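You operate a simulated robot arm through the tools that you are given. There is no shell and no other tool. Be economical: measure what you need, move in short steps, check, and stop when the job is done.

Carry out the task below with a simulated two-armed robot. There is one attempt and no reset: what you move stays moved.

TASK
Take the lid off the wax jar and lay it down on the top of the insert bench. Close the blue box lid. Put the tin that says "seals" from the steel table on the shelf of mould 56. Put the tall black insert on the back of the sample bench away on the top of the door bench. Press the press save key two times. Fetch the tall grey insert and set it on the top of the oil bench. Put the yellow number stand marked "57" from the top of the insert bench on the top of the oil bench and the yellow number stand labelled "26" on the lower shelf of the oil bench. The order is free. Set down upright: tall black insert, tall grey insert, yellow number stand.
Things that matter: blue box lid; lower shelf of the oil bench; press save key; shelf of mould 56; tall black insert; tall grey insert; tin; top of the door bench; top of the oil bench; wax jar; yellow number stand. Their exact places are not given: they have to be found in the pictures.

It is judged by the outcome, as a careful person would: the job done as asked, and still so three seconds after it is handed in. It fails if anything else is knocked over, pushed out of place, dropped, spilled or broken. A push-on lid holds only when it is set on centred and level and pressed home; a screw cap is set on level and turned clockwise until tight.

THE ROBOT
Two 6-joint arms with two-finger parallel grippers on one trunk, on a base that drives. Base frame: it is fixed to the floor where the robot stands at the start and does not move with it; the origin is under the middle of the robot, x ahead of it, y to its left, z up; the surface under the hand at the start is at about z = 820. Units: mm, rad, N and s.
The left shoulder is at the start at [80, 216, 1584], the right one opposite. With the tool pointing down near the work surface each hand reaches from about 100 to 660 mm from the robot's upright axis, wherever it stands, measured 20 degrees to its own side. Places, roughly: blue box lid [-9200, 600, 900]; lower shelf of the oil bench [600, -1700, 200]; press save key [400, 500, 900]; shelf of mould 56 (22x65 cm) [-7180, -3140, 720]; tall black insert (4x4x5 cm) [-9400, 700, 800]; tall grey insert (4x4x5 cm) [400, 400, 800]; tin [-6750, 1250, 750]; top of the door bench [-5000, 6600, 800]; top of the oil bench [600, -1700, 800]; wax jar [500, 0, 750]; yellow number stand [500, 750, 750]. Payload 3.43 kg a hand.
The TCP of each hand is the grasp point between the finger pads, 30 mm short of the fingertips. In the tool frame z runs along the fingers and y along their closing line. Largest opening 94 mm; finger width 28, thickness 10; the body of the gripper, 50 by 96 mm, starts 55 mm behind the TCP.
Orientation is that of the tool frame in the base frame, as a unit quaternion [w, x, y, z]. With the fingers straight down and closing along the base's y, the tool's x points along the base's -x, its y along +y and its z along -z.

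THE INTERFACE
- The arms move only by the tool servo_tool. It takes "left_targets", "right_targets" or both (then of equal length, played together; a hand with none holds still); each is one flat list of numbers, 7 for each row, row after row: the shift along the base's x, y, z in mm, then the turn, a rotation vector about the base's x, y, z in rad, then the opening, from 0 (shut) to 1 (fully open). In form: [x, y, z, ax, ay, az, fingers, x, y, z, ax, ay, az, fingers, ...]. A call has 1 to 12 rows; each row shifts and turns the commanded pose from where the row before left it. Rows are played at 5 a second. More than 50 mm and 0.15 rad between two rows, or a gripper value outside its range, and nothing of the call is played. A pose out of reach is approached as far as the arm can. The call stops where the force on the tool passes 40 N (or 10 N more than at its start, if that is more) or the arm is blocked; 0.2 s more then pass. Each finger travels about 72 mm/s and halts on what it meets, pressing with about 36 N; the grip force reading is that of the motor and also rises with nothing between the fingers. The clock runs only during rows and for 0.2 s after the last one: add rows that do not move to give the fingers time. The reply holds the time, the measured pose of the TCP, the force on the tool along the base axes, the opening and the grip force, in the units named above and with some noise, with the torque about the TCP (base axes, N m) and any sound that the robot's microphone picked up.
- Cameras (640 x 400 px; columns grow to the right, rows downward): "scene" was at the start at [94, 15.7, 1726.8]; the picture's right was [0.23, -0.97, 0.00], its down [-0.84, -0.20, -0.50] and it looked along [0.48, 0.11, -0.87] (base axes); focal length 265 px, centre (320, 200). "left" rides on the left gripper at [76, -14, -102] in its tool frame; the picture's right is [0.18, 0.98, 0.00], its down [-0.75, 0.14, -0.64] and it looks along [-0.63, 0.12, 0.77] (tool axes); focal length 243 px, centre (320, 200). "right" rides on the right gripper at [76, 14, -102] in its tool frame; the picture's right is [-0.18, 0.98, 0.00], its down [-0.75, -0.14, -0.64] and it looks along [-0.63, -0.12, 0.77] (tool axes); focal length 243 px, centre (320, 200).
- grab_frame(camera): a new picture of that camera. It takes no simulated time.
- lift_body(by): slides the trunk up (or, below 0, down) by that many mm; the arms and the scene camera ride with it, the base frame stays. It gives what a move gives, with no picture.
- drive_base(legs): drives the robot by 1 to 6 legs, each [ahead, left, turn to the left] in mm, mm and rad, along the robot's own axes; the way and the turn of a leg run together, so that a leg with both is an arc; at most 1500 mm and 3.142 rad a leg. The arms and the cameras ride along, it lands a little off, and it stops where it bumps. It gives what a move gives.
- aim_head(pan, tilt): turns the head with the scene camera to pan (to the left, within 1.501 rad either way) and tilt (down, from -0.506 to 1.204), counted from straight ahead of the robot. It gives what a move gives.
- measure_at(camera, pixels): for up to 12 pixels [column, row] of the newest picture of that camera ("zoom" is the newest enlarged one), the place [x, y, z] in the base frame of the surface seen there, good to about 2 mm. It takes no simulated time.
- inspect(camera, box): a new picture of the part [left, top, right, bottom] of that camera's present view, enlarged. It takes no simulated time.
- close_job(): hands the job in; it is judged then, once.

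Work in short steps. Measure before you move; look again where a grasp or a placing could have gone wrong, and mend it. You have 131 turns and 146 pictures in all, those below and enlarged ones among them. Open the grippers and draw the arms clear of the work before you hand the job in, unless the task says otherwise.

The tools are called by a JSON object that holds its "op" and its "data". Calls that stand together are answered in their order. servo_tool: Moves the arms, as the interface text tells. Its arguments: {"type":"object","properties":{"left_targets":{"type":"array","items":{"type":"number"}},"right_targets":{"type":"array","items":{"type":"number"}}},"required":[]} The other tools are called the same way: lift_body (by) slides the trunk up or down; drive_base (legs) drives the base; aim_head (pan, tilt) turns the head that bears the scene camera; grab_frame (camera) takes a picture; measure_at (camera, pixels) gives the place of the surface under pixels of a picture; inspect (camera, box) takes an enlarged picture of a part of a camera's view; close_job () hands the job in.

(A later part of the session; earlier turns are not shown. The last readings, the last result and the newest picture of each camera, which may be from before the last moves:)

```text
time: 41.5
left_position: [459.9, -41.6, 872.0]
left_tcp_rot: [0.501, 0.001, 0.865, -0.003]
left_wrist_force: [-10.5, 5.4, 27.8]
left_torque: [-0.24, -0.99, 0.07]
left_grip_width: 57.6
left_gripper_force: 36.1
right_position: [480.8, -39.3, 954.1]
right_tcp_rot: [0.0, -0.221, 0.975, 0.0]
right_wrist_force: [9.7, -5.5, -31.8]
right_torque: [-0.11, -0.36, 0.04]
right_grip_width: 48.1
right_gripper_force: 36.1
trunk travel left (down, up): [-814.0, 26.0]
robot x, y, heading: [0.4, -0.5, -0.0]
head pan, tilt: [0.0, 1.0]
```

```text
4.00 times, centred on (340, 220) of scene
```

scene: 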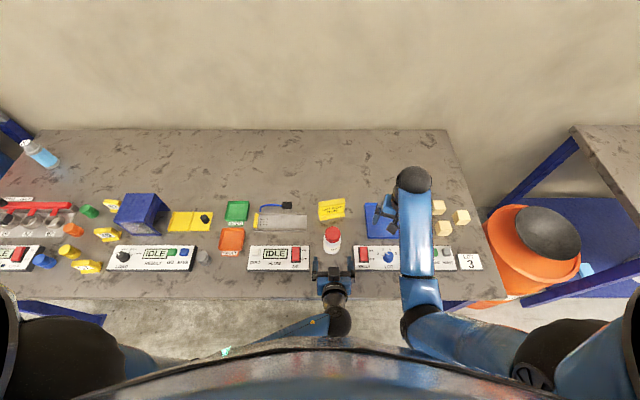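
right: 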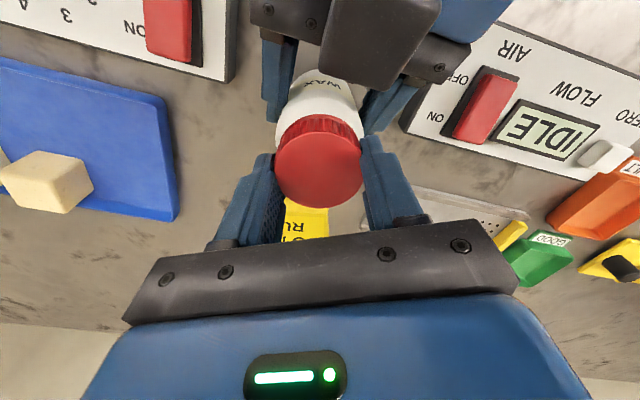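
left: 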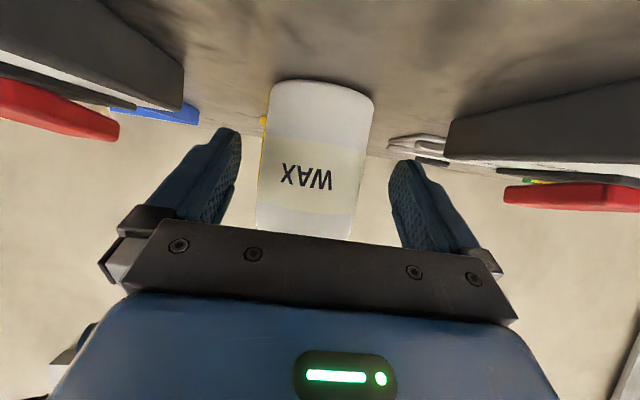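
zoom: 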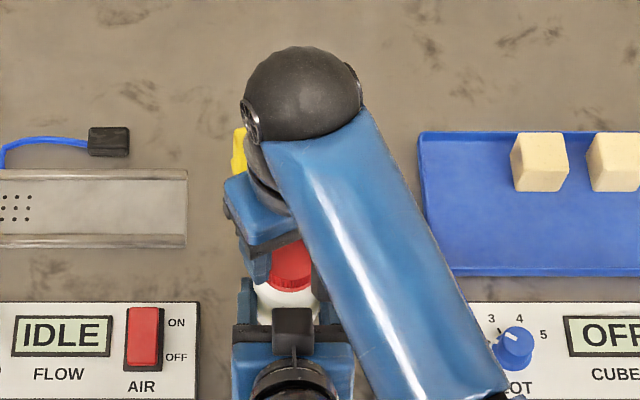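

I continue with a wider stroke (1.2 rad) after regripping.

{"op": "servo_tool", "data": {"right_targets": [0, 0, -4, 0, 0, 0, 0.75, 0, 0, 0, 0, 0, 0, 0.75, 0, 0, -2, 0, 0, -0.15, 0.75, 0, 0, 0, 0, 0, -0.15, 0.75, 0, 0, 0, 0, 0, -0.15, 0.75, 0, 0, 0, 0, 0, -0.15, 0.75, 0, 0, 0, 0, 0, -0.15, 0.75, 0, 0, 0, 0, 0, -0.15, 0.75, 0, 0, 0, 0, 0, -0.15, 0.75, 0, 0, 0, 0, 0, 0, 0.75]}}

{"op": "inspect", "data": {"camera": "right", "box": [240, 60, 400, 220]}}

{"op": "measure_at", "data": {"camera": "zoom", "pixels": [[320, 200], [320, 260], [320, 320], [230, 260], [400, 260]]}}

{"op": "servo_tool", "data": {"right_targets": [0, 0, 0, 0, 0, 0, 0.4, 0, 0, 0, 0, 0, 0, 0.3, 0, 0, 0, 0, 0, 0, 0.3, 0, 0, 0, 0, 0, 0.15, 0.3, 0, 0, 0.3, 0, 0, 0.15, 0.3, 0, 0, 0.5, 0, 0, 0.15, 0.3, 0, 0, 0.5, 0, 0, 0.15, 0.3, 0, 0, 0.5, 0, 0, 0.15, 0.3, 0, 0, 0, 0, 0, 0.15, 0.3, 0, 0, 0, 0, 0, 0.15, 0.3]}}

{"op": "servo_tool", "data": {"right_targets": [0, 0, 2, 0, 0, 0, 0.3, 0, 0, 2, 0, 0, 0, 0.3]}}

```text
time: 43.8
left_position: [457.9, -39.7, 871.2]
left_tcp_rot: [0.499, 0.0, 0.866, 0.001]
left_wrist_force: [0.7, -0.1, -2.4]
left_torque: [-0.02, 0.06, -0.03]
left_grip_width: 57.6
left_gripper_force: 35.8
right_position: [480.2, -39.9, 947.7]
right_tcp_rot: [0.0, 0.297, 0.955, 0.001]
right_wrist_force: [-0.1, 0.3, 0.5]
right_torque: [0.0, -0.03, 0.01]
right_grip_width: 70.5
right_gripper_force: 0.0
trunk travel left (down, up): [-814.0, 26.0]
robot x, y, heading: [-3.5, 0.4, 0.001]
head pan, tilt: [0.0, 1.0]
```

```text
2.50 times, centred on (320, 140) of right
```

zoom: 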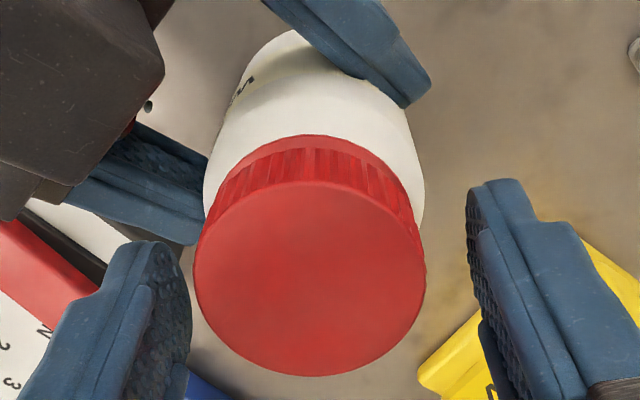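

```text
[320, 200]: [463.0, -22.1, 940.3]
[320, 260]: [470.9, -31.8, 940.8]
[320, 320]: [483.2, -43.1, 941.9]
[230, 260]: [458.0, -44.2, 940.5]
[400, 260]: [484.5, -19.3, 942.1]
```

```text
time: 46.0
left_position: [459.6, -40.6, 870.4]
left_tcp_rot: [0.499, -0.001, 0.867, 0.001]
left_wrist_force: [0.0, 0.2, -2.9]
left_torque: [0.01, 0.05, 0.02]
left_grip_width: 57.3
left_gripper_force: 35.8
right_position: [479.6, -39.8, 950.5]
right_tcp_rot: [0.0, -0.224, 0.975, 0.001]
right_wrist_force: [-0.1, 0.6, -0.2]
right_torque: [0.01, 0.01, 0.01]
right_grip_width: 48.1
right_gripper_force: 35.7
trunk travel left (down, up): [-814.0, 26.0]
robot x, y, heading: [4.0, -1.5, -0.005]
head pan, tilt: [0.0, 1.0]
```

```text
time: 46.5
left_position: [459.0, -39.8, 871.8]
left_tcp_rot: [0.499, 0.0, 0.867, 0.0]
left_wrist_force: [0.8, -1.0, -2.1]
left_torque: [0.0, 0.05, 0.0]
left_grip_width: 57.4
left_gripper_force: 35.7
right_position: [480.4, -39.3, 955.4]
right_tcp_rot: [0.0, -0.223, 0.975, 0.001]
right_wrist_force: [-0.9, 0.0, 0.3]
right_torque: [-0.01, 0.0, 0.03]
right_grip_width: 48.5
right_gripper_force: 36.1
trunk travel left (down, up): [-814.0, 26.0]
robot x, y, heading: [-0.0, 3.7, -0.001]
head pan, tilt: [0.0, 1.0]
```

The cap is free (no force when lifting). I raise it clear and look.

{"op": "servo_tool", "data": {"right_targets": [0, 0, 10, 0, 0, 0, 0.3, 0, 0, 25, 0, 0, 0, 0.3, 0, 0, 35, 0, 0, 0, 0.3, 30, -40, 0, 0, 0, -0.15, 0.3, 30, -40, 0, 0, 0, -0.15, 0.3, 0, 0, 0, 0, 0, -0.15, 0.3]}}

{"op": "grab_frame", "data": {"camera": "right"}}

{"op": "grab_frame", "data": {"camera": "scene"}}

{"op": "measure_at", "data": {"camera": "scene", "pixels": [[350, 215], [332, 240], [300, 225], [355, 208], [318, 218]]}}

```text
time: 48.0
left_position: [458.9, -38.5, 871.6]
left_tcp_rot: [0.5, 0.0, 0.866, -0.001]
left_wrist_force: [0.4, 0.0, -2.3]
left_torque: [-0.03, 0.04, -0.04]
left_grip_width: 57.4
left_gripper_force: 35.9
right_position: [538.7, -119.5, 1023.3]
right_tcp_rot: [0.001, 0.002, 1.0, -0.001]
right_wrist_force: [0.3, 0.5, 1.0]
right_torque: [0.01, -0.03, 0.03]
right_grip_width: 48.1
right_gripper_force: 36.3
trunk travel left (down, up): [-814.0, 26.0]
robot x, y, heading: [-1.1, 2.6, -0.004]
head pan, tilt: [0.0, 1.0]
```

```text
117 pictures are left
```

right: 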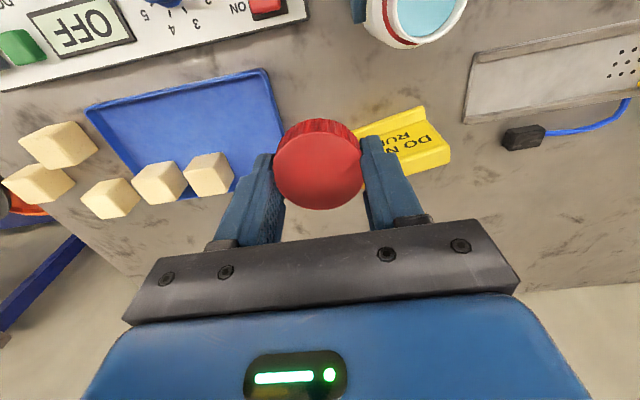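

```text
116 pictures are left
```

scene: 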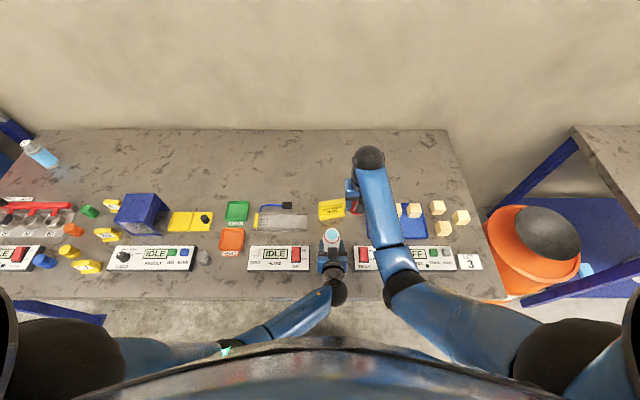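

```text
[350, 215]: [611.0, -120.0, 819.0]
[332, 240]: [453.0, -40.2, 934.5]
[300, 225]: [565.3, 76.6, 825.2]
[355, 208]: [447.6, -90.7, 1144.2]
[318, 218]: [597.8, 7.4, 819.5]
```

The lid is off, jar open with blue wax. I measure free space edges in the right view for laying the lid down.

{"op": "measure_at", "data": {"camera": "right", "pixels": [[268, 72], [282, 130], [358, 125], [385, 165], [425, 105], [330, 80], [450, 160], [470, 120], [300, 45], [305, 8]]}}

```text
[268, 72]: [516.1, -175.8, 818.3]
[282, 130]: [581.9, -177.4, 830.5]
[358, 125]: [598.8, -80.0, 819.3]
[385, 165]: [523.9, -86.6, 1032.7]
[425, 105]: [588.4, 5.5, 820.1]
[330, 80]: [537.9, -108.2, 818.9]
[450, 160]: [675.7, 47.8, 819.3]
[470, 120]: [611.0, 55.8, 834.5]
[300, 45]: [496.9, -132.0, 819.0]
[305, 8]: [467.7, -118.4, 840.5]
```

Free spot about [537, -125]. First the left hand releases the jar and backs out.

{"op": "servo_tool", "data": {"left_targets": [0, 0, -1, 0, 0, 0, 0.55, 0, 0, 0, 0, 0, 0, 0.7, 0, 0, 0, 0, 0, 0, 1, 0, 0, 0, 0, 0, 0, 1, 0, 0, 0, 0, 0, 0, 1, -30, 1, 17, 0, 0, 0, 1, -30, 0, 17, 0, 0, 0, 1, -30, 0, 17, 0, 0, 0, 1, 0, 40, 20, 0, 0, 0, 1, 0, 40, 20, 0, 0, 0, 1, 0, 40, 20, 0, 0, 0, 1]}}

{"op": "servo_tool", "data": {"right_targets": [0, -3, -40, 0, 0, 0, 0.3, 0, -3, -40, 0, 0, 0, 0.3, 0, 0, -40, 0, 0, 0, 0.3, 0, 0, -40, 0, 0, 0, 0.3, 0, 0, -5, 0, 0, 0, 0.3, 0, 0, -2, 0, 0, 0, 0.3, 0, 0, -2, 0, 0, 0, 0.3]}}

{"op": "grab_frame", "data": {"camera": "right"}}

```text
time: 50.4
left_position: [370.4, 79.4, 984.3]
left_tcp_rot: [0.5, 0.001, 0.866, 0.0]
left_wrist_force: [-0.1, -0.4, 1.3]
left_torque: [-0.02, 0.0, 0.0]
left_grip_width: 94.0
left_gripper_force: 0.1
right_position: [537.6, -118.9, 1025.5]
right_tcp_rot: [0.0, 0.001, 1.0, -0.001]
right_wrist_force: [0.2, -0.4, 0.2]
right_torque: [0.02, -0.02, 0.04]
right_grip_width: 48.1
right_gripper_force: 36.1
trunk travel left (down, up): [-814.0, 26.0]
robot x, y, heading: [-0.7, -1.5, -0.0]
head pan, tilt: [0.0, 1.0]
```

```text
time: 52.0
left_position: [370.7, 79.0, 984.0]
left_tcp_rot: [0.499, -0.001, 0.866, 0.001]
left_wrist_force: [-0.8, -0.5, 0.6]
left_torque: [-0.05, 0.02, 0.03]
left_grip_width: 94.2
left_gripper_force: 0.0
right_position: [539.7, -125.4, 856.1]
right_tcp_rot: [0.0, 0.001, 1.0, 0.001]
right_wrist_force: [0.2, 0.2, -0.3]
right_torque: [0.0, -0.02, 0.02]
right_grip_width: 48.4
right_gripper_force: 35.9
trunk travel left (down, up): [-814.0, 26.0]
robot x, y, heading: [-0.8, 0.3, -0.001]
head pan, tilt: [0.0, 1.0]
```

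```text
115 pictures are left
```

right: 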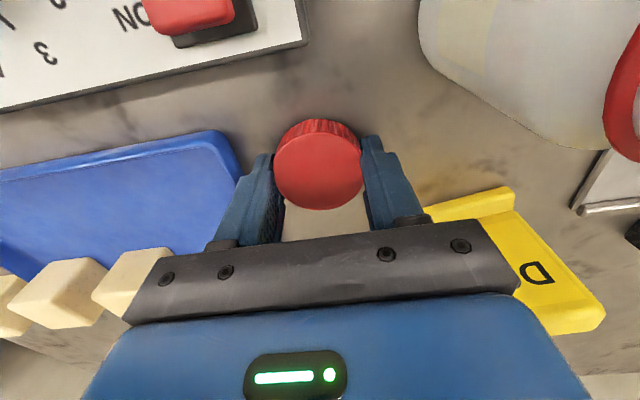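

I lower until contact, then release, and check the jar with the scene camera.

{"op": "servo_tool", "data": {"right_targets": [0, 0, -2, 0, 0, 0, 0.3, 0, 0, -1.5, 0, 0, 0, 0.3, 0, 0, -1.5, 0, 0, 0, 0.3]}}

{"op": "inspect", "data": {"camera": "scene", "box": [240, 150, 440, 275]}}

```text
time: 52.8
left_position: [370.3, 79.0, 982.0]
left_tcp_rot: [0.5, 0.0, 0.866, 0.0]
left_wrist_force: [-0.2, -0.8, 0.0]
left_torque: [0.01, -0.01, 0.0]
left_grip_width: 94.0
left_gripper_force: 0.0
right_position: [539.8, -125.0, 851.3]
right_tcp_rot: [-0.001, 0.002, 1.0, 0.001]
right_wrist_force: [1.0, -0.1, -0.4]
right_torque: [0.01, -0.03, 0.02]
right_grip_width: 48.4
right_gripper_force: 36.0
trunk travel left (down, up): [-814.0, 26.0]
robot x, y, heading: [-1.9, 1.0, 0.001]
head pan, tilt: [0.0, 1.0]
```

```text
3.20 times, centred on (340, 212) of scene
```

zoom: 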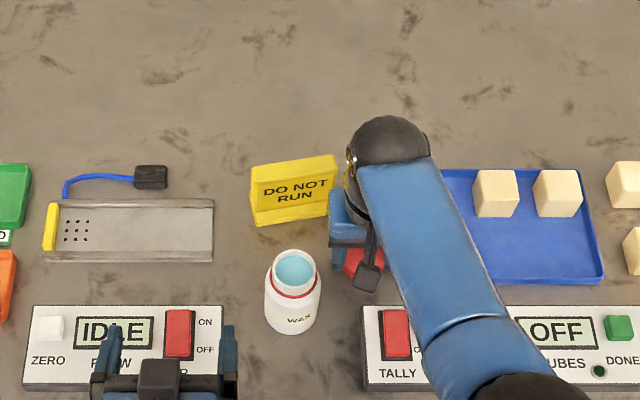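

Jar stands fine. I touch down, open modestly (tray is near), and rise.

{"op": "servo_tool", "data": {"right_targets": [0, 0, -1, 0, 0, 0, 0.3, 0, 0, 0, 0, 0, 0, 0.62, 0, 0, 0, 0, 0, 0, 0.65, 0, 0, 0, 0, 0, 0, 0.65, 0, 0, 40, 0, 0, 0, 0.65, 0, 0, 40, 0, 0, 0, 0.8, 0, 0, 40, 0, 0, 0, 1, 0, 0, 40, 0, 0, 0, 1]}}

{"op": "grab_frame", "data": {"camera": "right"}}

```text
time: 54.5
left_position: [371.1, 79.5, 983.8]
left_tcp_rot: [0.499, 0.0, 0.867, 0.0]
left_wrist_force: [0.2, 0.2, 0.0]
left_torque: [0.01, 0.0, -0.01]
left_grip_width: 93.9
left_gripper_force: 0.1
right_position: [538.9, -123.1, 1006.4]
right_tcp_rot: [0.0, 0.001, 1.0, 0.001]
right_wrist_force: [0.5, -0.7, -0.1]
right_torque: [-0.01, -0.03, 0.02]
right_grip_width: 93.9
right_gripper_force: 0.0
trunk travel left (down, up): [-814.0, 26.0]
robot x, y, heading: [0.6, -1.1, -0.009]
head pan, tilt: [0.0, 1.0]
```

```text
113 pictures are left
```

right: 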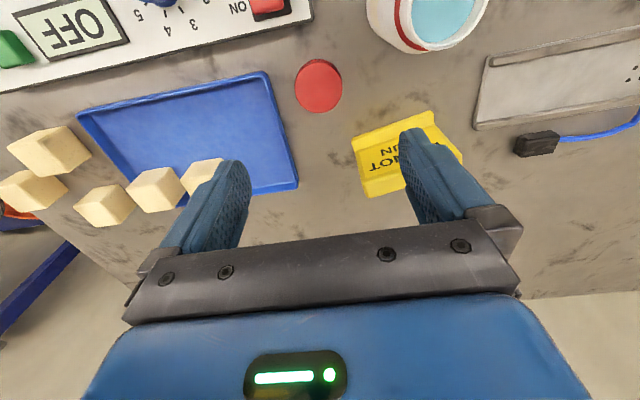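

Lid lies on the bench. Now the left hand untilts and goes over the grey insert.

{"op": "servo_tool", "data": {"left_targets": [0, 40, 20, 0, 0.15, 0, 1, 0, 45, 0, 0, 0.15, 0, 1, 7, 46, 0, 0, 0.15, 0, 1, 7, 46, 0, 0, 0.15, 0, 1, 7, 46, 0, 0, 0.15, 0, 1, 7, 46, 0, 0, 0.15, 0, 1, 7, 46, 0, 0, 0.147, 0, 1, 0, 0, 0, 0, 0, 0.15, 1, 0, 0, 0, 0, 0, 0.15, 1, 0, 0, 0, 0, 0, 0.15, 1, 0, 0, 0, 0, 0, 0.15, 1, 0, 0, 0, 0, 0, 0.15, 1]}}

{"op": "grab_frame", "data": {"camera": "left"}}

```text
time: 57.1
left_position: [403.7, 394.3, 1002.7]
left_tcp_rot: [0.0, -0.367, 0.93, 0.0]
left_wrist_force: [0.3, -0.1, -0.4]
left_torque: [-0.01, 0.01, 0.03]
left_grip_width: 94.3
left_gripper_force: 0.0
right_position: [537.8, -123.9, 1006.9]
right_tcp_rot: [0.0, 0.0, 1.0, 0.001]
right_wrist_force: [0.2, -0.1, 0.2]
right_torque: [0.01, 0.03, 0.01]
right_grip_width: 94.1
right_gripper_force: 0.0
trunk travel left (down, up): [-814.0, 26.0]
robot x, y, heading: [-1.4, 2.9, 0.005]
head pan, tilt: [0.0, 1.0]
```

```text
112 pictures are left
```

left: 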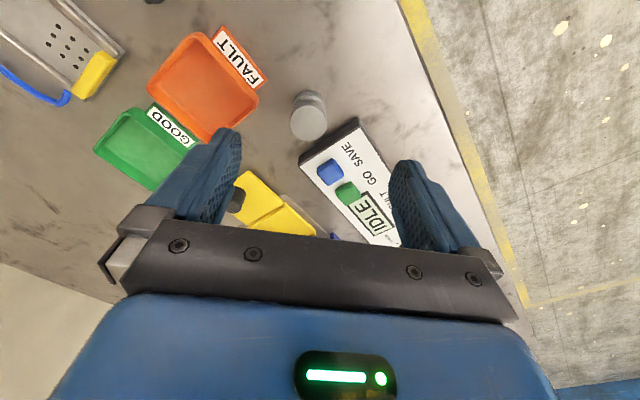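

{"op": "inspect", "data": {"camera": "left", "box": [240, 60, 400, 160]}}

{"op": "measure_at", "data": {"camera": "zoom", "pixels": [[275, 250], [275, 190], [275, 310], [210, 250], [340, 250], [280, 135], [240, 360], [70, 130]]}}

```text
4.00 times, centred on (320, 110) of left
```

zoom: 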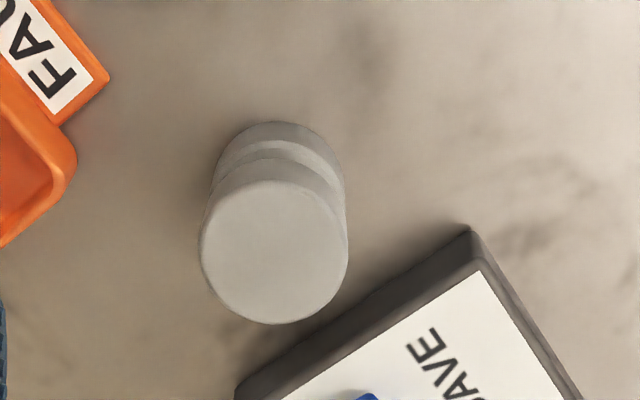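

```text
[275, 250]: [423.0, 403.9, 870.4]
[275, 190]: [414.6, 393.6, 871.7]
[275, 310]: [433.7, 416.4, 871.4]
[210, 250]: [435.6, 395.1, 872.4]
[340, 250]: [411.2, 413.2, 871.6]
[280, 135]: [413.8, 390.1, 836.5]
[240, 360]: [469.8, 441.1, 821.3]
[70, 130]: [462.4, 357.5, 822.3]
```

Insert centre is [423, 404], top 871. I rotate so the fingers close along x and descend.

{"op": "servo_tool", "data": {"left_targets": [19, 9, 0, 0, 0, 0.15, 1, 0, 0, 0, 0, 0, 0.15, 1, 0, 0, 0, 0, 0, 0.15, 1, 0, 0, 0, 0, 0, 0.15, 1, 0, 0, 0, 0, 0, 0.15, 1, 0, 0, -45, 0, 0, 0.07, 1, 0, 0, -45, 0, 0, 0, 1, 0, 0, -45, 0, 0, 0, 1, 0, 0, -8, 0, 0, 0, 1, 0, 0, 0, 0, 0, 0, 1]}}

{"op": "grab_frame", "data": {"camera": "left"}}

```text
time: 59.4
left_position: [423.3, 403.3, 859.3]
left_tcp_rot: [-0.001, -0.707, 0.707, 0.0]
left_wrist_force: [-0.1, 0.5, -0.5]
left_torque: [0.03, -0.02, 0.01]
left_grip_width: 94.0
left_gripper_force: 0.1
right_position: [539.4, -124.3, 1007.4]
right_tcp_rot: [0.0, 0.001, 1.0, 0.0]
right_wrist_force: [-0.2, -0.1, 1.4]
right_torque: [0.0, 0.01, 0.02]
right_grip_width: 93.8
right_gripper_force: 0.1
trunk travel left (down, up): [-814.0, 26.0]
robot x, y, heading: [0.2, 6.1, 0.003]
head pan, tilt: [0.0, 1.0]
```

```text
110 pictures are left
```

left: 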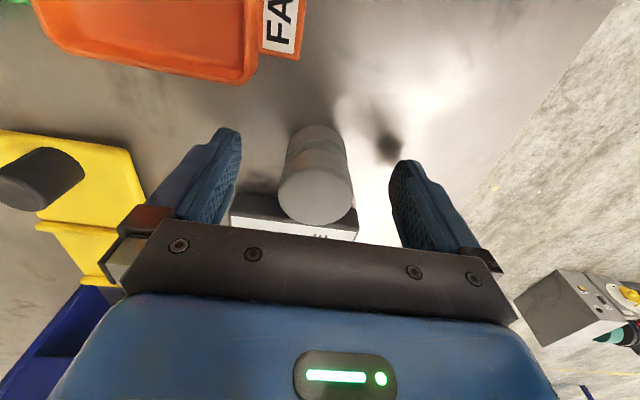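

Aligned; I close and lift.

{"op": "servo_tool", "data": {"left_targets": [0, 0, -2, 0, 0, 0, 0.6, 0, 0, 0, 0, 0, 0, 0.3, 0, 0, 0, 0, 0, 0, 0.2, 0, 0, 0, 0, 0, 0, 0.2, 0, 0, 30, 0, 0, 0, 0.2, 0, 0, 40, 0, 0, 0, 0.2, 0, 0, 40, 0, 0, 0, 0.2]}}

{"op": "grab_frame", "data": {"camera": "left"}}

```text
time: 61.0
left_position: [424.7, 404.3, 967.8]
left_tcp_rot: [0.0, -0.707, 0.707, 0.0]
left_wrist_force: [0.3, -0.3, -0.2]
left_torque: [0.0, 0.01, -0.03]
left_grip_width: 36.5
left_gripper_force: 35.7
right_position: [538.5, -124.4, 1006.8]
right_tcp_rot: [0.0, 0.002, 1.0, 0.001]
right_wrist_force: [0.3, 0.0, 0.2]
right_torque: [0.01, -0.03, 0.0]
right_grip_width: 94.0
right_gripper_force: 0.0
trunk travel left (down, up): [-814.0, 26.0]
robot x, y, heading: [-1.4, 1.0, -0.003]
head pan, tilt: [0.0, 1.0]
```

```text
109 pictures are left
```

left: 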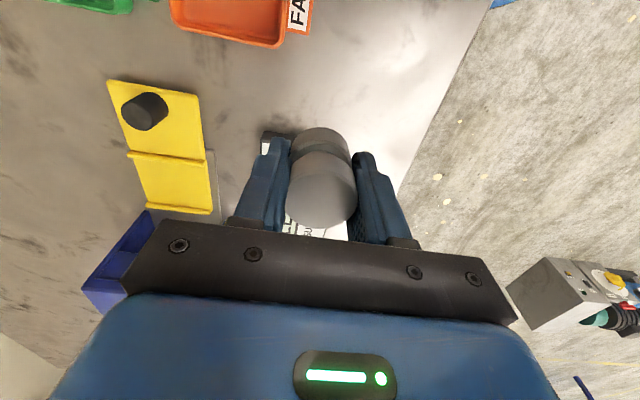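

Insert held. I look to the left before driving sideways.

{"op": "servo_tool", "data": {"left_targets": [0, -20, 40, 0, 0, 0, 0.2], "right_targets": [-30, 0, 30, 0, 0, 0, 1]}}

{"op": "aim_head", "data": {"pan": 0.9, "tilt": 0.7}}

{"op": "grab_frame", "data": {"camera": "scene"}}

```text
time: 61.4
left_position: [422.0, 381.8, 1006.6]
left_tcp_rot: [0.001, -0.707, 0.708, -0.001]
left_wrist_force: [-1.0, 0.3, 0.1]
left_torque: [0.02, 0.01, -0.02]
left_grip_width: 36.8
left_gripper_force: 35.8
right_position: [506.7, -125.0, 1038.1]
right_tcp_rot: [0.0, 0.001, 1.0, 0.001]
right_wrist_force: [-0.4, 0.9, -0.1]
right_torque: [-0.01, 0.02, -0.02]
right_grip_width: 93.8
right_gripper_force: 0.0
trunk travel left (down, up): [-814.0, 26.0]
robot x, y, heading: [-3.9, 0.5, 0.001]
head pan, tilt: [0.0, 1.0]
```

```text
time: 62.5
left_position: [424.2, 381.9, 1004.6]
left_tcp_rot: [-0.001, -0.706, 0.708, 0.0]
left_wrist_force: [0.3, -0.3, 0.6]
left_torque: [0.03, -0.01, -0.01]
left_grip_width: 36.8
left_gripper_force: 35.7
right_position: [509.3, -123.8, 1035.6]
right_tcp_rot: [0.0, 0.001, 1.0, 0.001]
right_wrist_force: [0.8, 0.0, -0.7]
right_torque: [0.0, 0.03, -0.02]
right_grip_width: 94.0
right_gripper_force: 0.1
trunk travel left (down, up): [-814.0, 26.0]
robot x, y, heading: [1.5, -2.6, 0.001]
head pan, tilt: [0.901, 0.7]
```

```text
108 pictures are left
```

scene: 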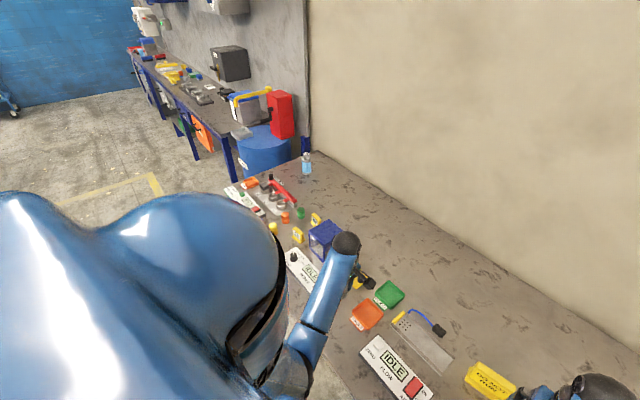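

The way left is clear. I drive 820 mm left.

{"op": "drive_base", "data": {"legs": [[0, 820, 0]]}}

{"op": "aim_head", "data": {"pan": 0.0, "tilt": 1.0}}

{"op": "grab_frame", "data": {"camera": "scene"}}

{"op": "grab_frame", "data": {"camera": "right"}}

```text
time: 67.0
left_position: [412.9, 1224.6, 1006.5]
left_tcp_rot: [-0.001, 0.711, -0.703, -0.001]
left_wrist_force: [-0.2, 0.0, -1.0]
left_torque: [0.02, -0.01, 0.01]
left_grip_width: 36.5
left_gripper_force: 36.2
right_position: [504.8, 718.0, 1035.9]
right_tcp_rot: [0.0, -0.005, 1.0, 0.001]
right_wrist_force: [-0.1, 0.4, 1.0]
right_torque: [0.0, 0.0, -0.01]
right_grip_width: 94.1
right_gripper_force: 0.1
trunk travel left (down, up): [-814.0, 26.0]
robot x, y, heading: [-6.6, 835.5, 0.01]
head pan, tilt: [0.901, 0.7]
```

```text
time: 68.2
left_position: [412.8, 1224.4, 1005.9]
left_tcp_rot: [0.0, 0.711, -0.703, 0.0]
left_wrist_force: [0.6, -0.7, -0.8]
left_torque: [-0.03, -0.03, 0.02]
left_grip_width: 37.0
left_gripper_force: 36.1
right_position: [504.8, 718.5, 1036.3]
right_tcp_rot: [0.0, -0.005, 1.0, 0.0]
right_wrist_force: [-0.1, 0.2, -0.2]
right_torque: [0.01, -0.01, 0.0]
right_grip_width: 94.0
right_gripper_force: 0.2
trunk travel left (down, up): [-814.0, 26.0]
robot x, y, heading: [-3.6, 836.5, 0.014]
head pan, tilt: [0.0, 1.0]
```

```text
107 pictures are left
```

scene: 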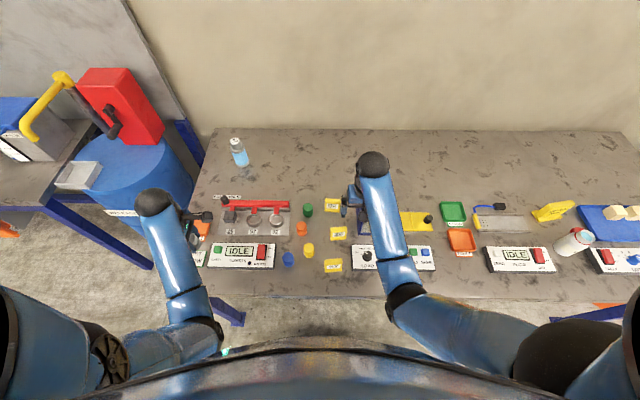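

```text
106 pictures are left
```

right: 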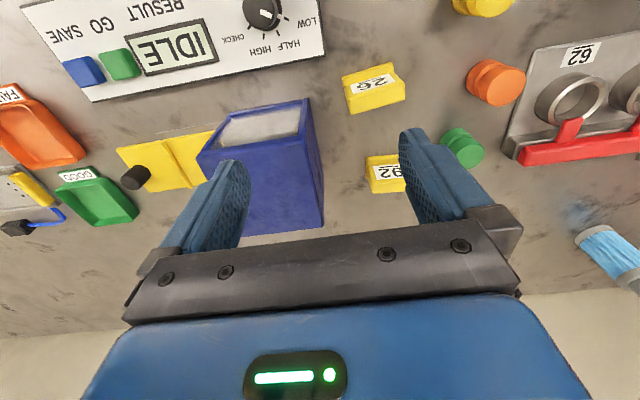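

There are three stands. I enlarge to read their labels.

{"op": "inspect", "data": {"camera": "scene", "box": [270, 185, 370, 280]}}

{"op": "measure_at", "data": {"camera": "zoom", "pixels": [[275, 50], [275, 95], [280, 215], [230, 230], [345, 225], [280, 255], [260, 330], [200, 345], [330, 335], [260, 360]]}}

```text
4.21 times, centred on (320, 232) of scene
```

zoom: 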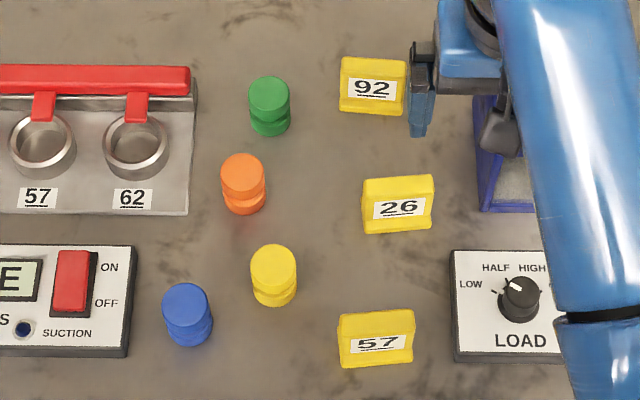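

```text
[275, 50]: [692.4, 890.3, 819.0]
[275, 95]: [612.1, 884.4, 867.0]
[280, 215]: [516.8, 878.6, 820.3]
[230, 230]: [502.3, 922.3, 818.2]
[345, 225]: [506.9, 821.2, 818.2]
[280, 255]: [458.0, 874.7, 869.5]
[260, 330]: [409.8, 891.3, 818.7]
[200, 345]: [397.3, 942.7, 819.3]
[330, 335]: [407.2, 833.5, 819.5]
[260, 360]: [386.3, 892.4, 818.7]
```

Labels clear: back 92, middle 26, front 57. I measure the 57 and 26 stands.

{"op": "measure_at", "data": {"camera": "zoom", "pixels": [[375, 318], [340, 322], [411, 314], [375, 345], [345, 360], [412, 355], [365, 187], [431, 179], [400, 184], [400, 208], [370, 228], [430, 222]]}}

{"op": "inspect", "data": {"camera": "right", "box": [320, 0, 480, 130]}}

```text
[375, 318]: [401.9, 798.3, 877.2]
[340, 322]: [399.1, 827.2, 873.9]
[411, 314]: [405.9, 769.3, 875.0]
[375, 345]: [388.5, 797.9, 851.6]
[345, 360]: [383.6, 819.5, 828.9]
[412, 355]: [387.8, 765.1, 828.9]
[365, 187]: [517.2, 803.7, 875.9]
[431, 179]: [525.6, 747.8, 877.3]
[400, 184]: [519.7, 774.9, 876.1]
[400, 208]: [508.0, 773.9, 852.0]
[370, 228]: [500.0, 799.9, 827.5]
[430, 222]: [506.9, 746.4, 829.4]
```

```text
3.08 times, centred on (400, 65) of right
```

zoom: 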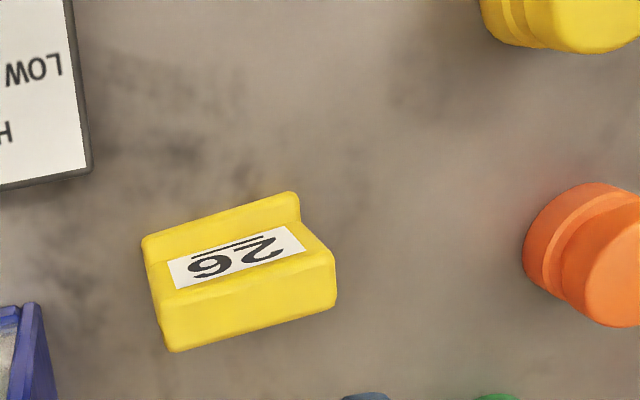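

I measure the 26 stand's profile in this zoom to see its depth.

{"op": "measure_at", "data": {"camera": "zoom", "pixels": [[215, 222], [220, 240], [235, 262], [245, 288], [247, 300], [248, 315], [248, 330], [250, 345], [300, 205], [325, 260], [335, 300], [160, 310]]}}

```text
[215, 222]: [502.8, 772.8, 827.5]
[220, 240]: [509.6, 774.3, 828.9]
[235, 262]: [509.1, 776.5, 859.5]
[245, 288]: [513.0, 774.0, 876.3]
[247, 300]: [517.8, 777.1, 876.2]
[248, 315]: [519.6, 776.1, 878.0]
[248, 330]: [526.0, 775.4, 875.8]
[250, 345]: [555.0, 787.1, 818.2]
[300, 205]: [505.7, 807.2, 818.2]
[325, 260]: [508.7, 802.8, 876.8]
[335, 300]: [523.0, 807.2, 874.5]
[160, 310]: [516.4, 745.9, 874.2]
```

The upright is ~15 mm thick, 58 wide. I bring the right hand over the 57 stand (centre ~[402, 798]), yaw +0.11, to grip it by its ends.

{"op": "servo_tool", "data": {"right_targets": [-35, 27, -10, 0, 0, 0.11, 1, -35, 27, -10, 0, 0, 0, 1, -33, 26, -20, 0, 0, 0, 0.85, 0, 0, -26, 0, 0, 0, 0.85, 0, 0, -20, 0, 0, 0, 0.85]}}

{"op": "grab_frame", "data": {"camera": "right"}}

```text
time: 69.4
left_position: [413.0, 1224.9, 1006.3]
left_tcp_rot: [0.0, 0.712, -0.702, 0.0]
left_wrist_force: [-0.8, 0.2, 0.4]
left_torque: [-0.02, -0.03, 0.0]
left_grip_width: 37.0
left_gripper_force: 35.8
right_position: [401.9, 799.2, 950.9]
right_tcp_rot: [0.0, -0.06, 0.998, 0.0]
right_wrist_force: [0.0, -0.2, -0.6]
right_torque: [0.01, -0.02, -0.03]
right_grip_width: 80.0
right_gripper_force: 0.0
trunk travel left (down, up): [-814.0, 26.0]
robot x, y, heading: [-3.4, 838.6, 0.014]
head pan, tilt: [0.0, 1.0]
```

```text
103 pictures are left
```

right: 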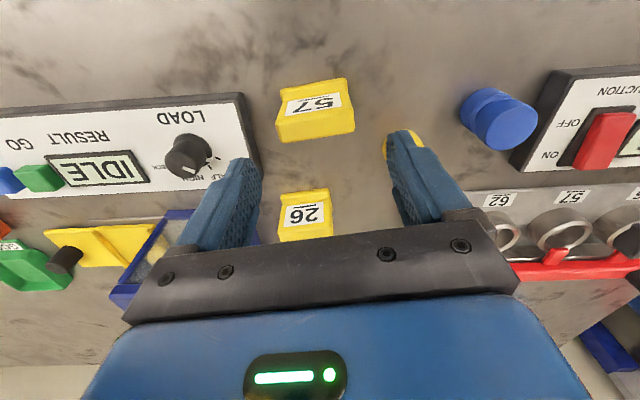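

Looks aligned. I check the top's ends then descend.

{"op": "measure_at", "data": {"camera": "right", "pixels": [[280, 132], [350, 122], [316, 115], [316, 128], [316, 132], [258, 160]]}}

{"op": "servo_tool", "data": {"right_targets": [0, 0, -40, 0, 0, 0, 0.85, 0, 0, -35, 0, 0, 0, 0.85, 0, 0, -15, 0, 0, 0, 0.85, 0, 0, 0, 0, 0, 0, 0.85]}}

{"op": "grab_frame", "data": {"camera": "right"}}

```text
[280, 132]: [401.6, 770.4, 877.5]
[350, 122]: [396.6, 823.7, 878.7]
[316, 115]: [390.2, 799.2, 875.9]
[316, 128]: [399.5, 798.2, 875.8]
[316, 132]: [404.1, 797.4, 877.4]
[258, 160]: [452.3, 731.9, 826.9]
```

```text
time: 70.4
left_position: [414.1, 1225.3, 1006.4]
left_tcp_rot: [-0.001, 0.711, -0.703, 0.0]
left_wrist_force: [-0.5, 0.1, -0.7]
left_torque: [-0.01, 0.03, -0.04]
left_grip_width: 36.7
left_gripper_force: 36.0
right_position: [402.4, 799.6, 861.4]
right_tcp_rot: [0.001, -0.061, 0.998, 0.001]
right_wrist_force: [-1.1, 0.0, 0.2]
right_torque: [0.0, -0.01, 0.02]
right_grip_width: 79.6
right_gripper_force: 0.1
trunk travel left (down, up): [-814.0, 26.0]
robot x, y, heading: [-5.8, 836.7, 0.015]
head pan, tilt: [0.0, 1.0]
```

```text
102 pictures are left
```

right: 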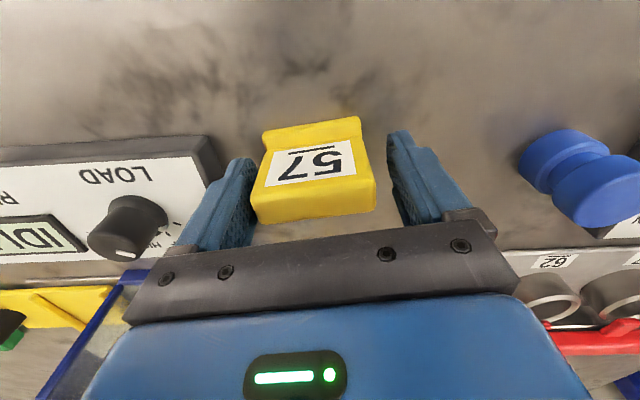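

Well placed; close and lift.

{"op": "servo_tool", "data": {"right_targets": [-2, -1, 0, 0, 0, 0, 0.7, 0, 0, 0, 0, 0, 0, 0.5, 0, 0, 0, 0, 0, 0, 0.4, 0, 0, 0, 0, 0, 0, 0.4, 0, 0, 35, 0, 0, 0, 0.4, 0, 0, 45, 0, 0, 0, 0.4, 0, 0, 45, 0, 0, 0, 0.4]}}

{"op": "grab_frame", "data": {"camera": "right"}}

{"op": "aim_head", "data": {"pan": -1.0, "tilt": 0.6}}

{"op": "grab_frame", "data": {"camera": "scene"}}

```text
time: 72.0
left_position: [413.3, 1224.0, 1005.8]
left_tcp_rot: [0.0, 0.711, -0.703, 0.0]
left_wrist_force: [-0.1, 0.7, 0.1]
left_torque: [-0.02, 0.01, 0.01]
left_grip_width: 36.6
left_gripper_force: 36.6
right_position: [400.7, 797.8, 987.7]
right_tcp_rot: [0.0, -0.06, 0.998, 0.0]
right_wrist_force: [-0.2, -0.7, -0.6]
right_torque: [0.02, -0.03, 0.0]
right_grip_width: 62.0
right_gripper_force: 36.3
trunk travel left (down, up): [-814.0, 26.0]
robot x, y, heading: [-4.6, 831.5, 0.009]
head pan, tilt: [0.0, 1.0]
```

```text
101 pictures are left
```

right: 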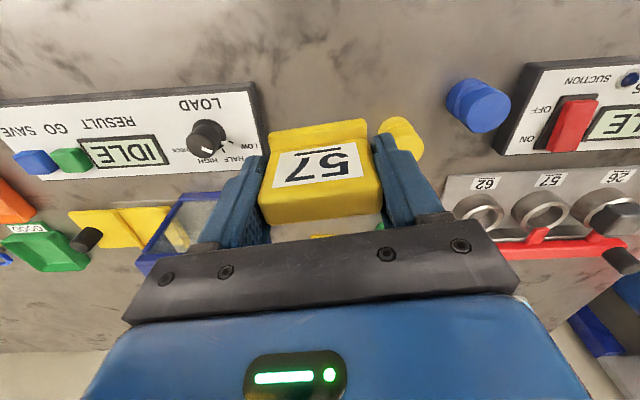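

```text
time: 73.3
left_position: [412.9, 1224.3, 1005.6]
left_tcp_rot: [0.0, 0.711, -0.703, -0.001]
left_wrist_force: [0.7, -0.5, -0.4]
left_torque: [0.0, 0.03, -0.01]
left_grip_width: 36.8
left_gripper_force: 36.2
right_position: [400.5, 797.0, 986.9]
right_tcp_rot: [0.0, -0.06, 0.998, 0.002]
right_wrist_force: [-0.9, 0.0, -0.3]
right_torque: [0.0, -0.01, -0.01]
right_grip_width: 62.4
right_gripper_force: 36.1
trunk travel left (down, up): [-814.0, 26.0]
robot x, y, heading: [-3.3, 837.0, 0.011]
head pan, tilt: [-1.0, 0.6]
```

```text
100 pictures are left
```

scene: 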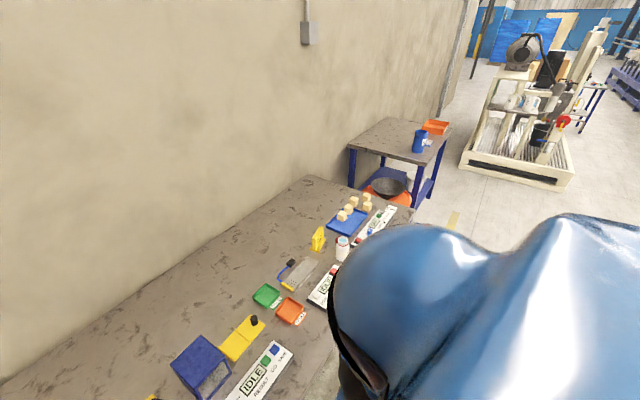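

Both held. The oil bench is visible at (400,140). I measure its corners and the lower shelf.

{"op": "measure_at", "data": {"camera": "scene", "pixels": [[387, 120], [446, 132], [352, 143], [424, 162], [418, 143], [435, 127], [390, 172], [408, 200], [400, 150]]}}

{"op": "inspect", "data": {"camera": "scene", "box": [330, 100, 470, 215]}}

```text
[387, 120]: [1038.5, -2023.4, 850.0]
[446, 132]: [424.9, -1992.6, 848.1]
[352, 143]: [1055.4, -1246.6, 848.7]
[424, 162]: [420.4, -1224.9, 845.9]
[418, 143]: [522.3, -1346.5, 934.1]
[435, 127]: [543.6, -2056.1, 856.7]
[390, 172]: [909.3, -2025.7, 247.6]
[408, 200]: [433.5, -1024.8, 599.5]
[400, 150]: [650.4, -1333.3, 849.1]
```

```text
3.48 times, centred on (400, 158) of scene
```

zoom: 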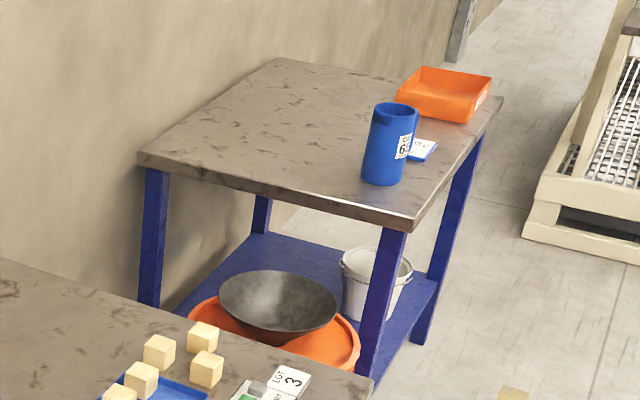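

Oil bench top z≈848, x 420–1045, y −1225…−2050. I raise the hands a bit and drive right along the benches.

{"op": "servo_tool", "data": {"left_targets": [-20, 0, 20, 0, 0, 0, 0.2, 0, 0, 20, 0, 0, 0, 0.2], "right_targets": [0, 0, 45, 0, 0, 0, 0.4, 0, 0, 25, 0, 0, 0, 0.4]}}

{"op": "drive_base", "data": {"legs": [[0, 0, -0.011], [0, -1300, 0], [0, -1180, 0]]}}

{"op": "aim_head", "data": {"pan": 0.0, "tilt": 0.9}}

{"op": "grab_frame", "data": {"camera": "scene"}}

```text
time: 73.9
left_position: [393.6, 1225.1, 1020.9]
left_tcp_rot: [-0.001, 0.711, -0.704, 0.0]
left_wrist_force: [-0.5, -0.3, 0.5]
left_torque: [-0.02, 0.03, 0.01]
left_grip_width: 36.8
left_gripper_force: 36.0
left hand out of reach, approached as far as the arm can: row 1, 2
right_position: [399.9, 796.4, 1019.9]
right_tcp_rot: [0.0, -0.06, 0.998, 0.001]
right_wrist_force: [0.0, -0.2, -0.6]
right_torque: [0.03, 0.03, 0.01]
right_grip_width: 62.9
right_gripper_force: 36.0
right hand out of reach, approached as far as the arm can: row 1, 2
trunk travel left (down, up): [-814.0, 26.0]
robot x, y, heading: [-2.9, 836.7, 0.004]
head pan, tilt: [-1.0, 0.6]
```

```text
time: 86.2
left_position: [395.2, -1245.5, 1020.8]
left_tcp_rot: [0.001, -0.699, 0.715, -0.001]
left_wrist_force: [-0.3, -0.1, -0.6]
left_torque: [-0.02, 0.0, 0.0]
left_grip_width: 36.7
left_gripper_force: 36.1
right_position: [388.8, -1673.4, 1020.5]
right_tcp_rot: [0.0, -0.043, 0.999, 0.0]
right_wrist_force: [0.4, 0.9, -0.1]
right_torque: [0.01, -0.02, -0.01]
right_grip_width: 63.2
right_gripper_force: 35.8
trunk travel left (down, up): [-814.0, 26.0]
robot x, y, heading: [-19.6, -1621.9, -0.018]
head pan, tilt: [-1.0, 0.6]
```

```text
time: 87.5
left_position: [395.8, -1246.5, 1021.5]
left_tcp_rot: [0.001, -0.699, 0.715, 0.0]
left_wrist_force: [0.0, 0.3, -0.5]
left_torque: [0.04, -0.04, 0.01]
left_grip_width: 36.6
left_gripper_force: 36.5
right_position: [387.5, -1674.8, 1020.7]
right_tcp_rot: [0.0, -0.043, 0.999, 0.002]
right_wrist_force: [0.5, -0.5, 0.5]
right_torque: [0.0, 0.0, 0.01]
right_grip_width: 63.0
right_gripper_force: 35.6
trunk travel left (down, up): [-814.0, 26.0]
robot x, y, heading: [-14.6, -1619.8, -0.023]
head pan, tilt: [0.0, 0.901]
```

```text
98 pictures are left
```

scene: 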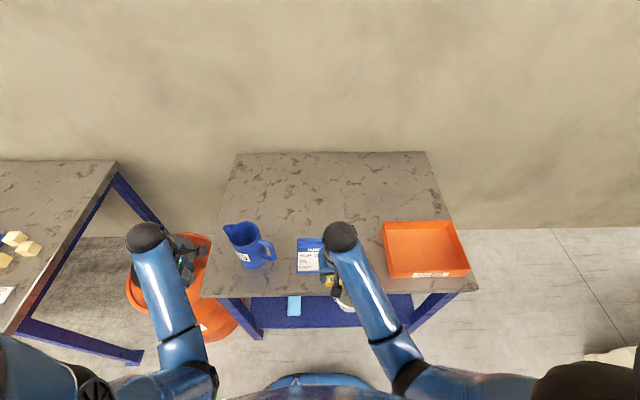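

I measure candidate spots on the oil bench.

{"op": "measure_at", "data": {"camera": "scene", "pixels": [[285, 255], [297, 270], [275, 240], [285, 290], [285, 220], [370, 260], [330, 290], [385, 270], [313, 215], [360, 220], [205, 290], [320, 180]]}}

{"op": "inspect", "data": {"camera": "scene", "box": [190, 190, 490, 360]}}

```text
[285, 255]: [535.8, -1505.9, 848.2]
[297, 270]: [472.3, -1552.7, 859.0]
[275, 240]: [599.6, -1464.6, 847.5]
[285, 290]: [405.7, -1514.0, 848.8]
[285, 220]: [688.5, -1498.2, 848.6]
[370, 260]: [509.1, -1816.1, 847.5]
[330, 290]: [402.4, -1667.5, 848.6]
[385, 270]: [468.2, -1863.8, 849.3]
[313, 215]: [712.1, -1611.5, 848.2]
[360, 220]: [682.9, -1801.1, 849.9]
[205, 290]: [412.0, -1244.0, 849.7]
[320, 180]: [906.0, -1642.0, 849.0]
```

```text
2.13 times, centred on (340, 275) of scene
```

zoom: 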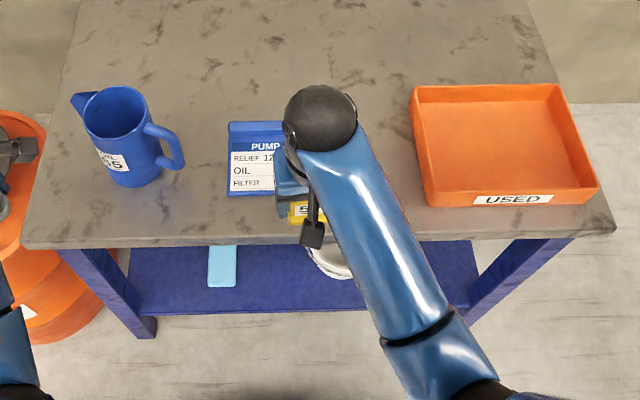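

Spot for the 57 stand: [500, -1765], between pad and orange tray. I move the right hand there and lower.

{"op": "servo_tool", "data": {"right_targets": [35, -30, -20, 0, 0, 0, 0.4, 35, -30, -20, 0, 0, 0, 0.4, 40, -30, -10, 0, 0, 0, 0.4, 0, 0, 0, 0, 0, 0, 0.4]}}

{"op": "grab_frame", "data": {"camera": "right"}}

{"op": "grab_frame", "data": {"camera": "scene"}}

```text
refused: row 1 steps farther than a row can; nothing moved
```

```text
96 pictures are left
```

right: 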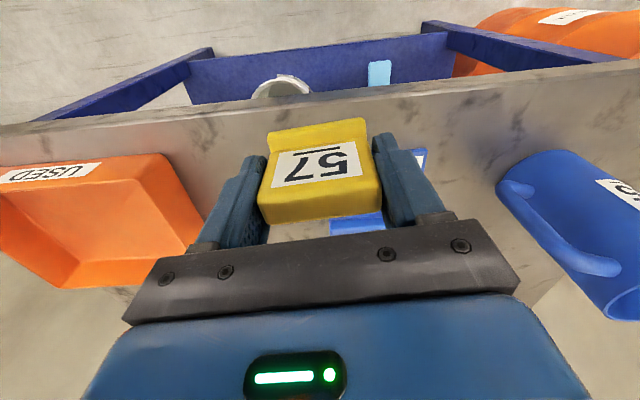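

```text
95 pictures are left
```

scene: 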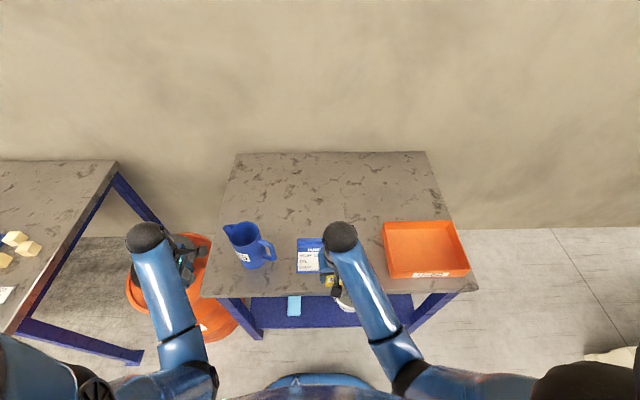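

Shorter rows (≤48 mm).

{"op": "servo_tool", "data": {"right_targets": [30, -25, -20, 0, 0, 0, 0.4, 30, -25, -20, 0, 0, 0, 0.4, 30, -25, -10, 0, 0, 0, 0.4, 22, -15, -10, 0, 0, 0, 0.4, 0, 0, -30, 0, 0, 0, 0.4, 0, 0, 0, 0, 0, 0, 0.4]}}

{"op": "grab_frame", "data": {"camera": "right"}}

```text
time: 88.9
left_position: [397.2, -1246.6, 1021.3]
left_tcp_rot: [0.001, -0.699, 0.715, 0.0]
left_wrist_force: [0.5, -0.1, -0.7]
left_torque: [0.01, -0.01, 0.0]
left_grip_width: 36.9
left_gripper_force: 36.1
right_position: [498.2, -1764.0, 929.4]
right_tcp_rot: [0.0, -0.043, 0.999, 0.001]
right_wrist_force: [0.0, -0.2, 0.3]
right_torque: [0.02, -0.02, 0.0]
right_grip_width: 62.6
right_gripper_force: 36.1
trunk travel left (down, up): [-814.0, 26.0]
robot x, y, heading: [-18.4, -1622.0, -0.026]
head pan, tilt: [0.0, 0.901]
```

```text
94 pictures are left
```

right: 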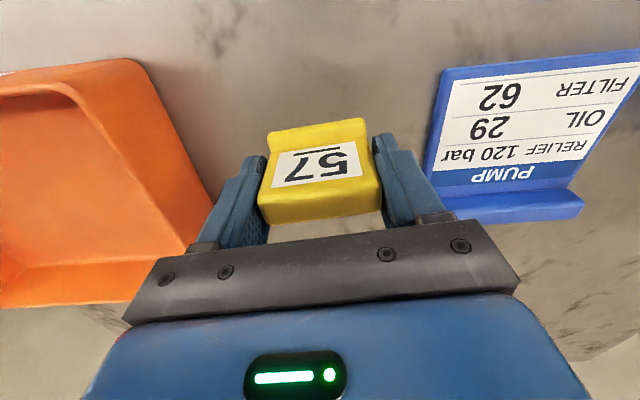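

Clear on both sides. I lower to touch.

{"op": "servo_tool", "data": {"right_targets": [0, 0, -20, 0, 0, 0, 0.4, 0, 0, -14, 0, 0, 0, 0.4, 0, 0, -2, 0, 0, 0, 0.4, 0, 0, -1, 0, 0, 0, 0.4, 0, 0, -1, 0, 0, 0, 0.4]}}

```text
time: 90.1
left_position: [396.3, -1247.0, 1020.1]
left_tcp_rot: [0.002, -0.699, 0.715, 0.0]
left_wrist_force: [-0.3, -0.4, 0.7]
left_torque: [-0.03, -0.01, 0.01]
left_grip_width: 36.9
left_gripper_force: 35.8
right_position: [499.5, -1764.7, 890.6]
right_tcp_rot: [-0.001, -0.043, 0.999, 0.001]
right_wrist_force: [-0.4, 0.2, -0.8]
right_torque: [0.03, -0.02, -0.02]
right_grip_width: 62.8
right_gripper_force: 35.6
trunk travel left (down, up): [-814.0, 26.0]
robot x, y, heading: [-15.8, -1623.4, -0.02]
head pan, tilt: [0.0, 0.901]
```

{"op": "servo_tool", "data": {"right_targets": [0, 0, -1, 0, 0, 0, 0.4, 0, 0, -1, 0, 0, 0, 0.4, 0, 0, -1, 0, 0, 0, 0.4]}}

```text
time: 90.9
left_position: [394.8, -1247.1, 1022.3]
left_tcp_rot: [0.002, -0.698, 0.716, -0.001]
left_wrist_force: [-1.2, 0.0, 0.1]
left_torque: [-0.02, 0.04, -0.01]
left_grip_width: 36.6
left_gripper_force: 36.1
right_position: [500.0, -1763.7, 891.2]
right_tcp_rot: [0.003, -0.043, 0.999, 0.0]
right_wrist_force: [-3.1, -2.3, 17.5]
right_torque: [-0.15, 0.3, -0.02]
right_grip_width: 62.7
right_gripper_force: 35.4
trunk travel left (down, up): [-814.0, 26.0]
robot x, y, heading: [-16.4, -1620.2, -0.02]
head pan, tilt: [0.0, 0.901]
```

Contact (17 N). I ease up 1.5 mm, open, rise, and look.

{"op": "servo_tool", "data": {"right_targets": [0, 0, 1.5, 0, 0, 0, 0.4, 0, 0, 0, 0, 0, 0, 0.75, 0, 0, 0, 0, 0, 0, 0.85, 0, 0, 0, 0, 0, 0, 0.85, 0, 0, 40, 0, 0, 0, 0.85, 0, 0, 40, 0, 0, 0, 0.85, 0, 0, 40, 0, 0, 0, 1]}}

{"op": "grab_frame", "data": {"camera": "right"}}

```text
time: 92.5
left_position: [396.8, -1246.8, 1019.0]
left_tcp_rot: [0.002, -0.699, 0.715, 0.0]
left_wrist_force: [0.5, 0.6, -0.1]
left_torque: [0.01, 0.01, 0.0]
left_grip_width: 36.8
left_gripper_force: 36.7
right_position: [502.1, -1765.1, 1011.4]
right_tcp_rot: [0.0, -0.042, 0.999, 0.001]
right_wrist_force: [0.0, -0.8, -0.2]
right_torque: [0.02, 0.01, 0.0]
right_grip_width: 94.0
right_gripper_force: 0.1
trunk travel left (down, up): [-814.0, 26.0]
robot x, y, heading: [-16.2, -1619.8, -0.019]
head pan, tilt: [0.0, 0.901]
```

```text
93 pictures are left
```

right: 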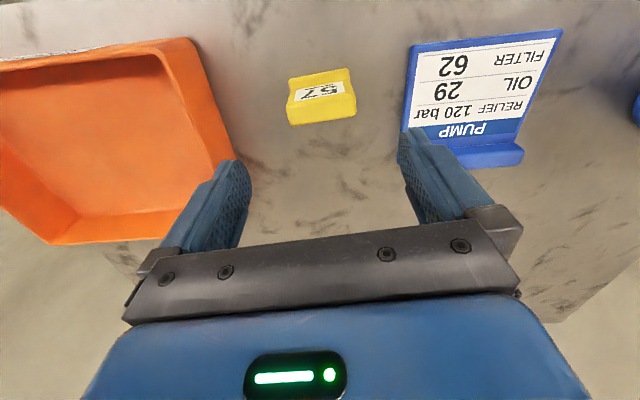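

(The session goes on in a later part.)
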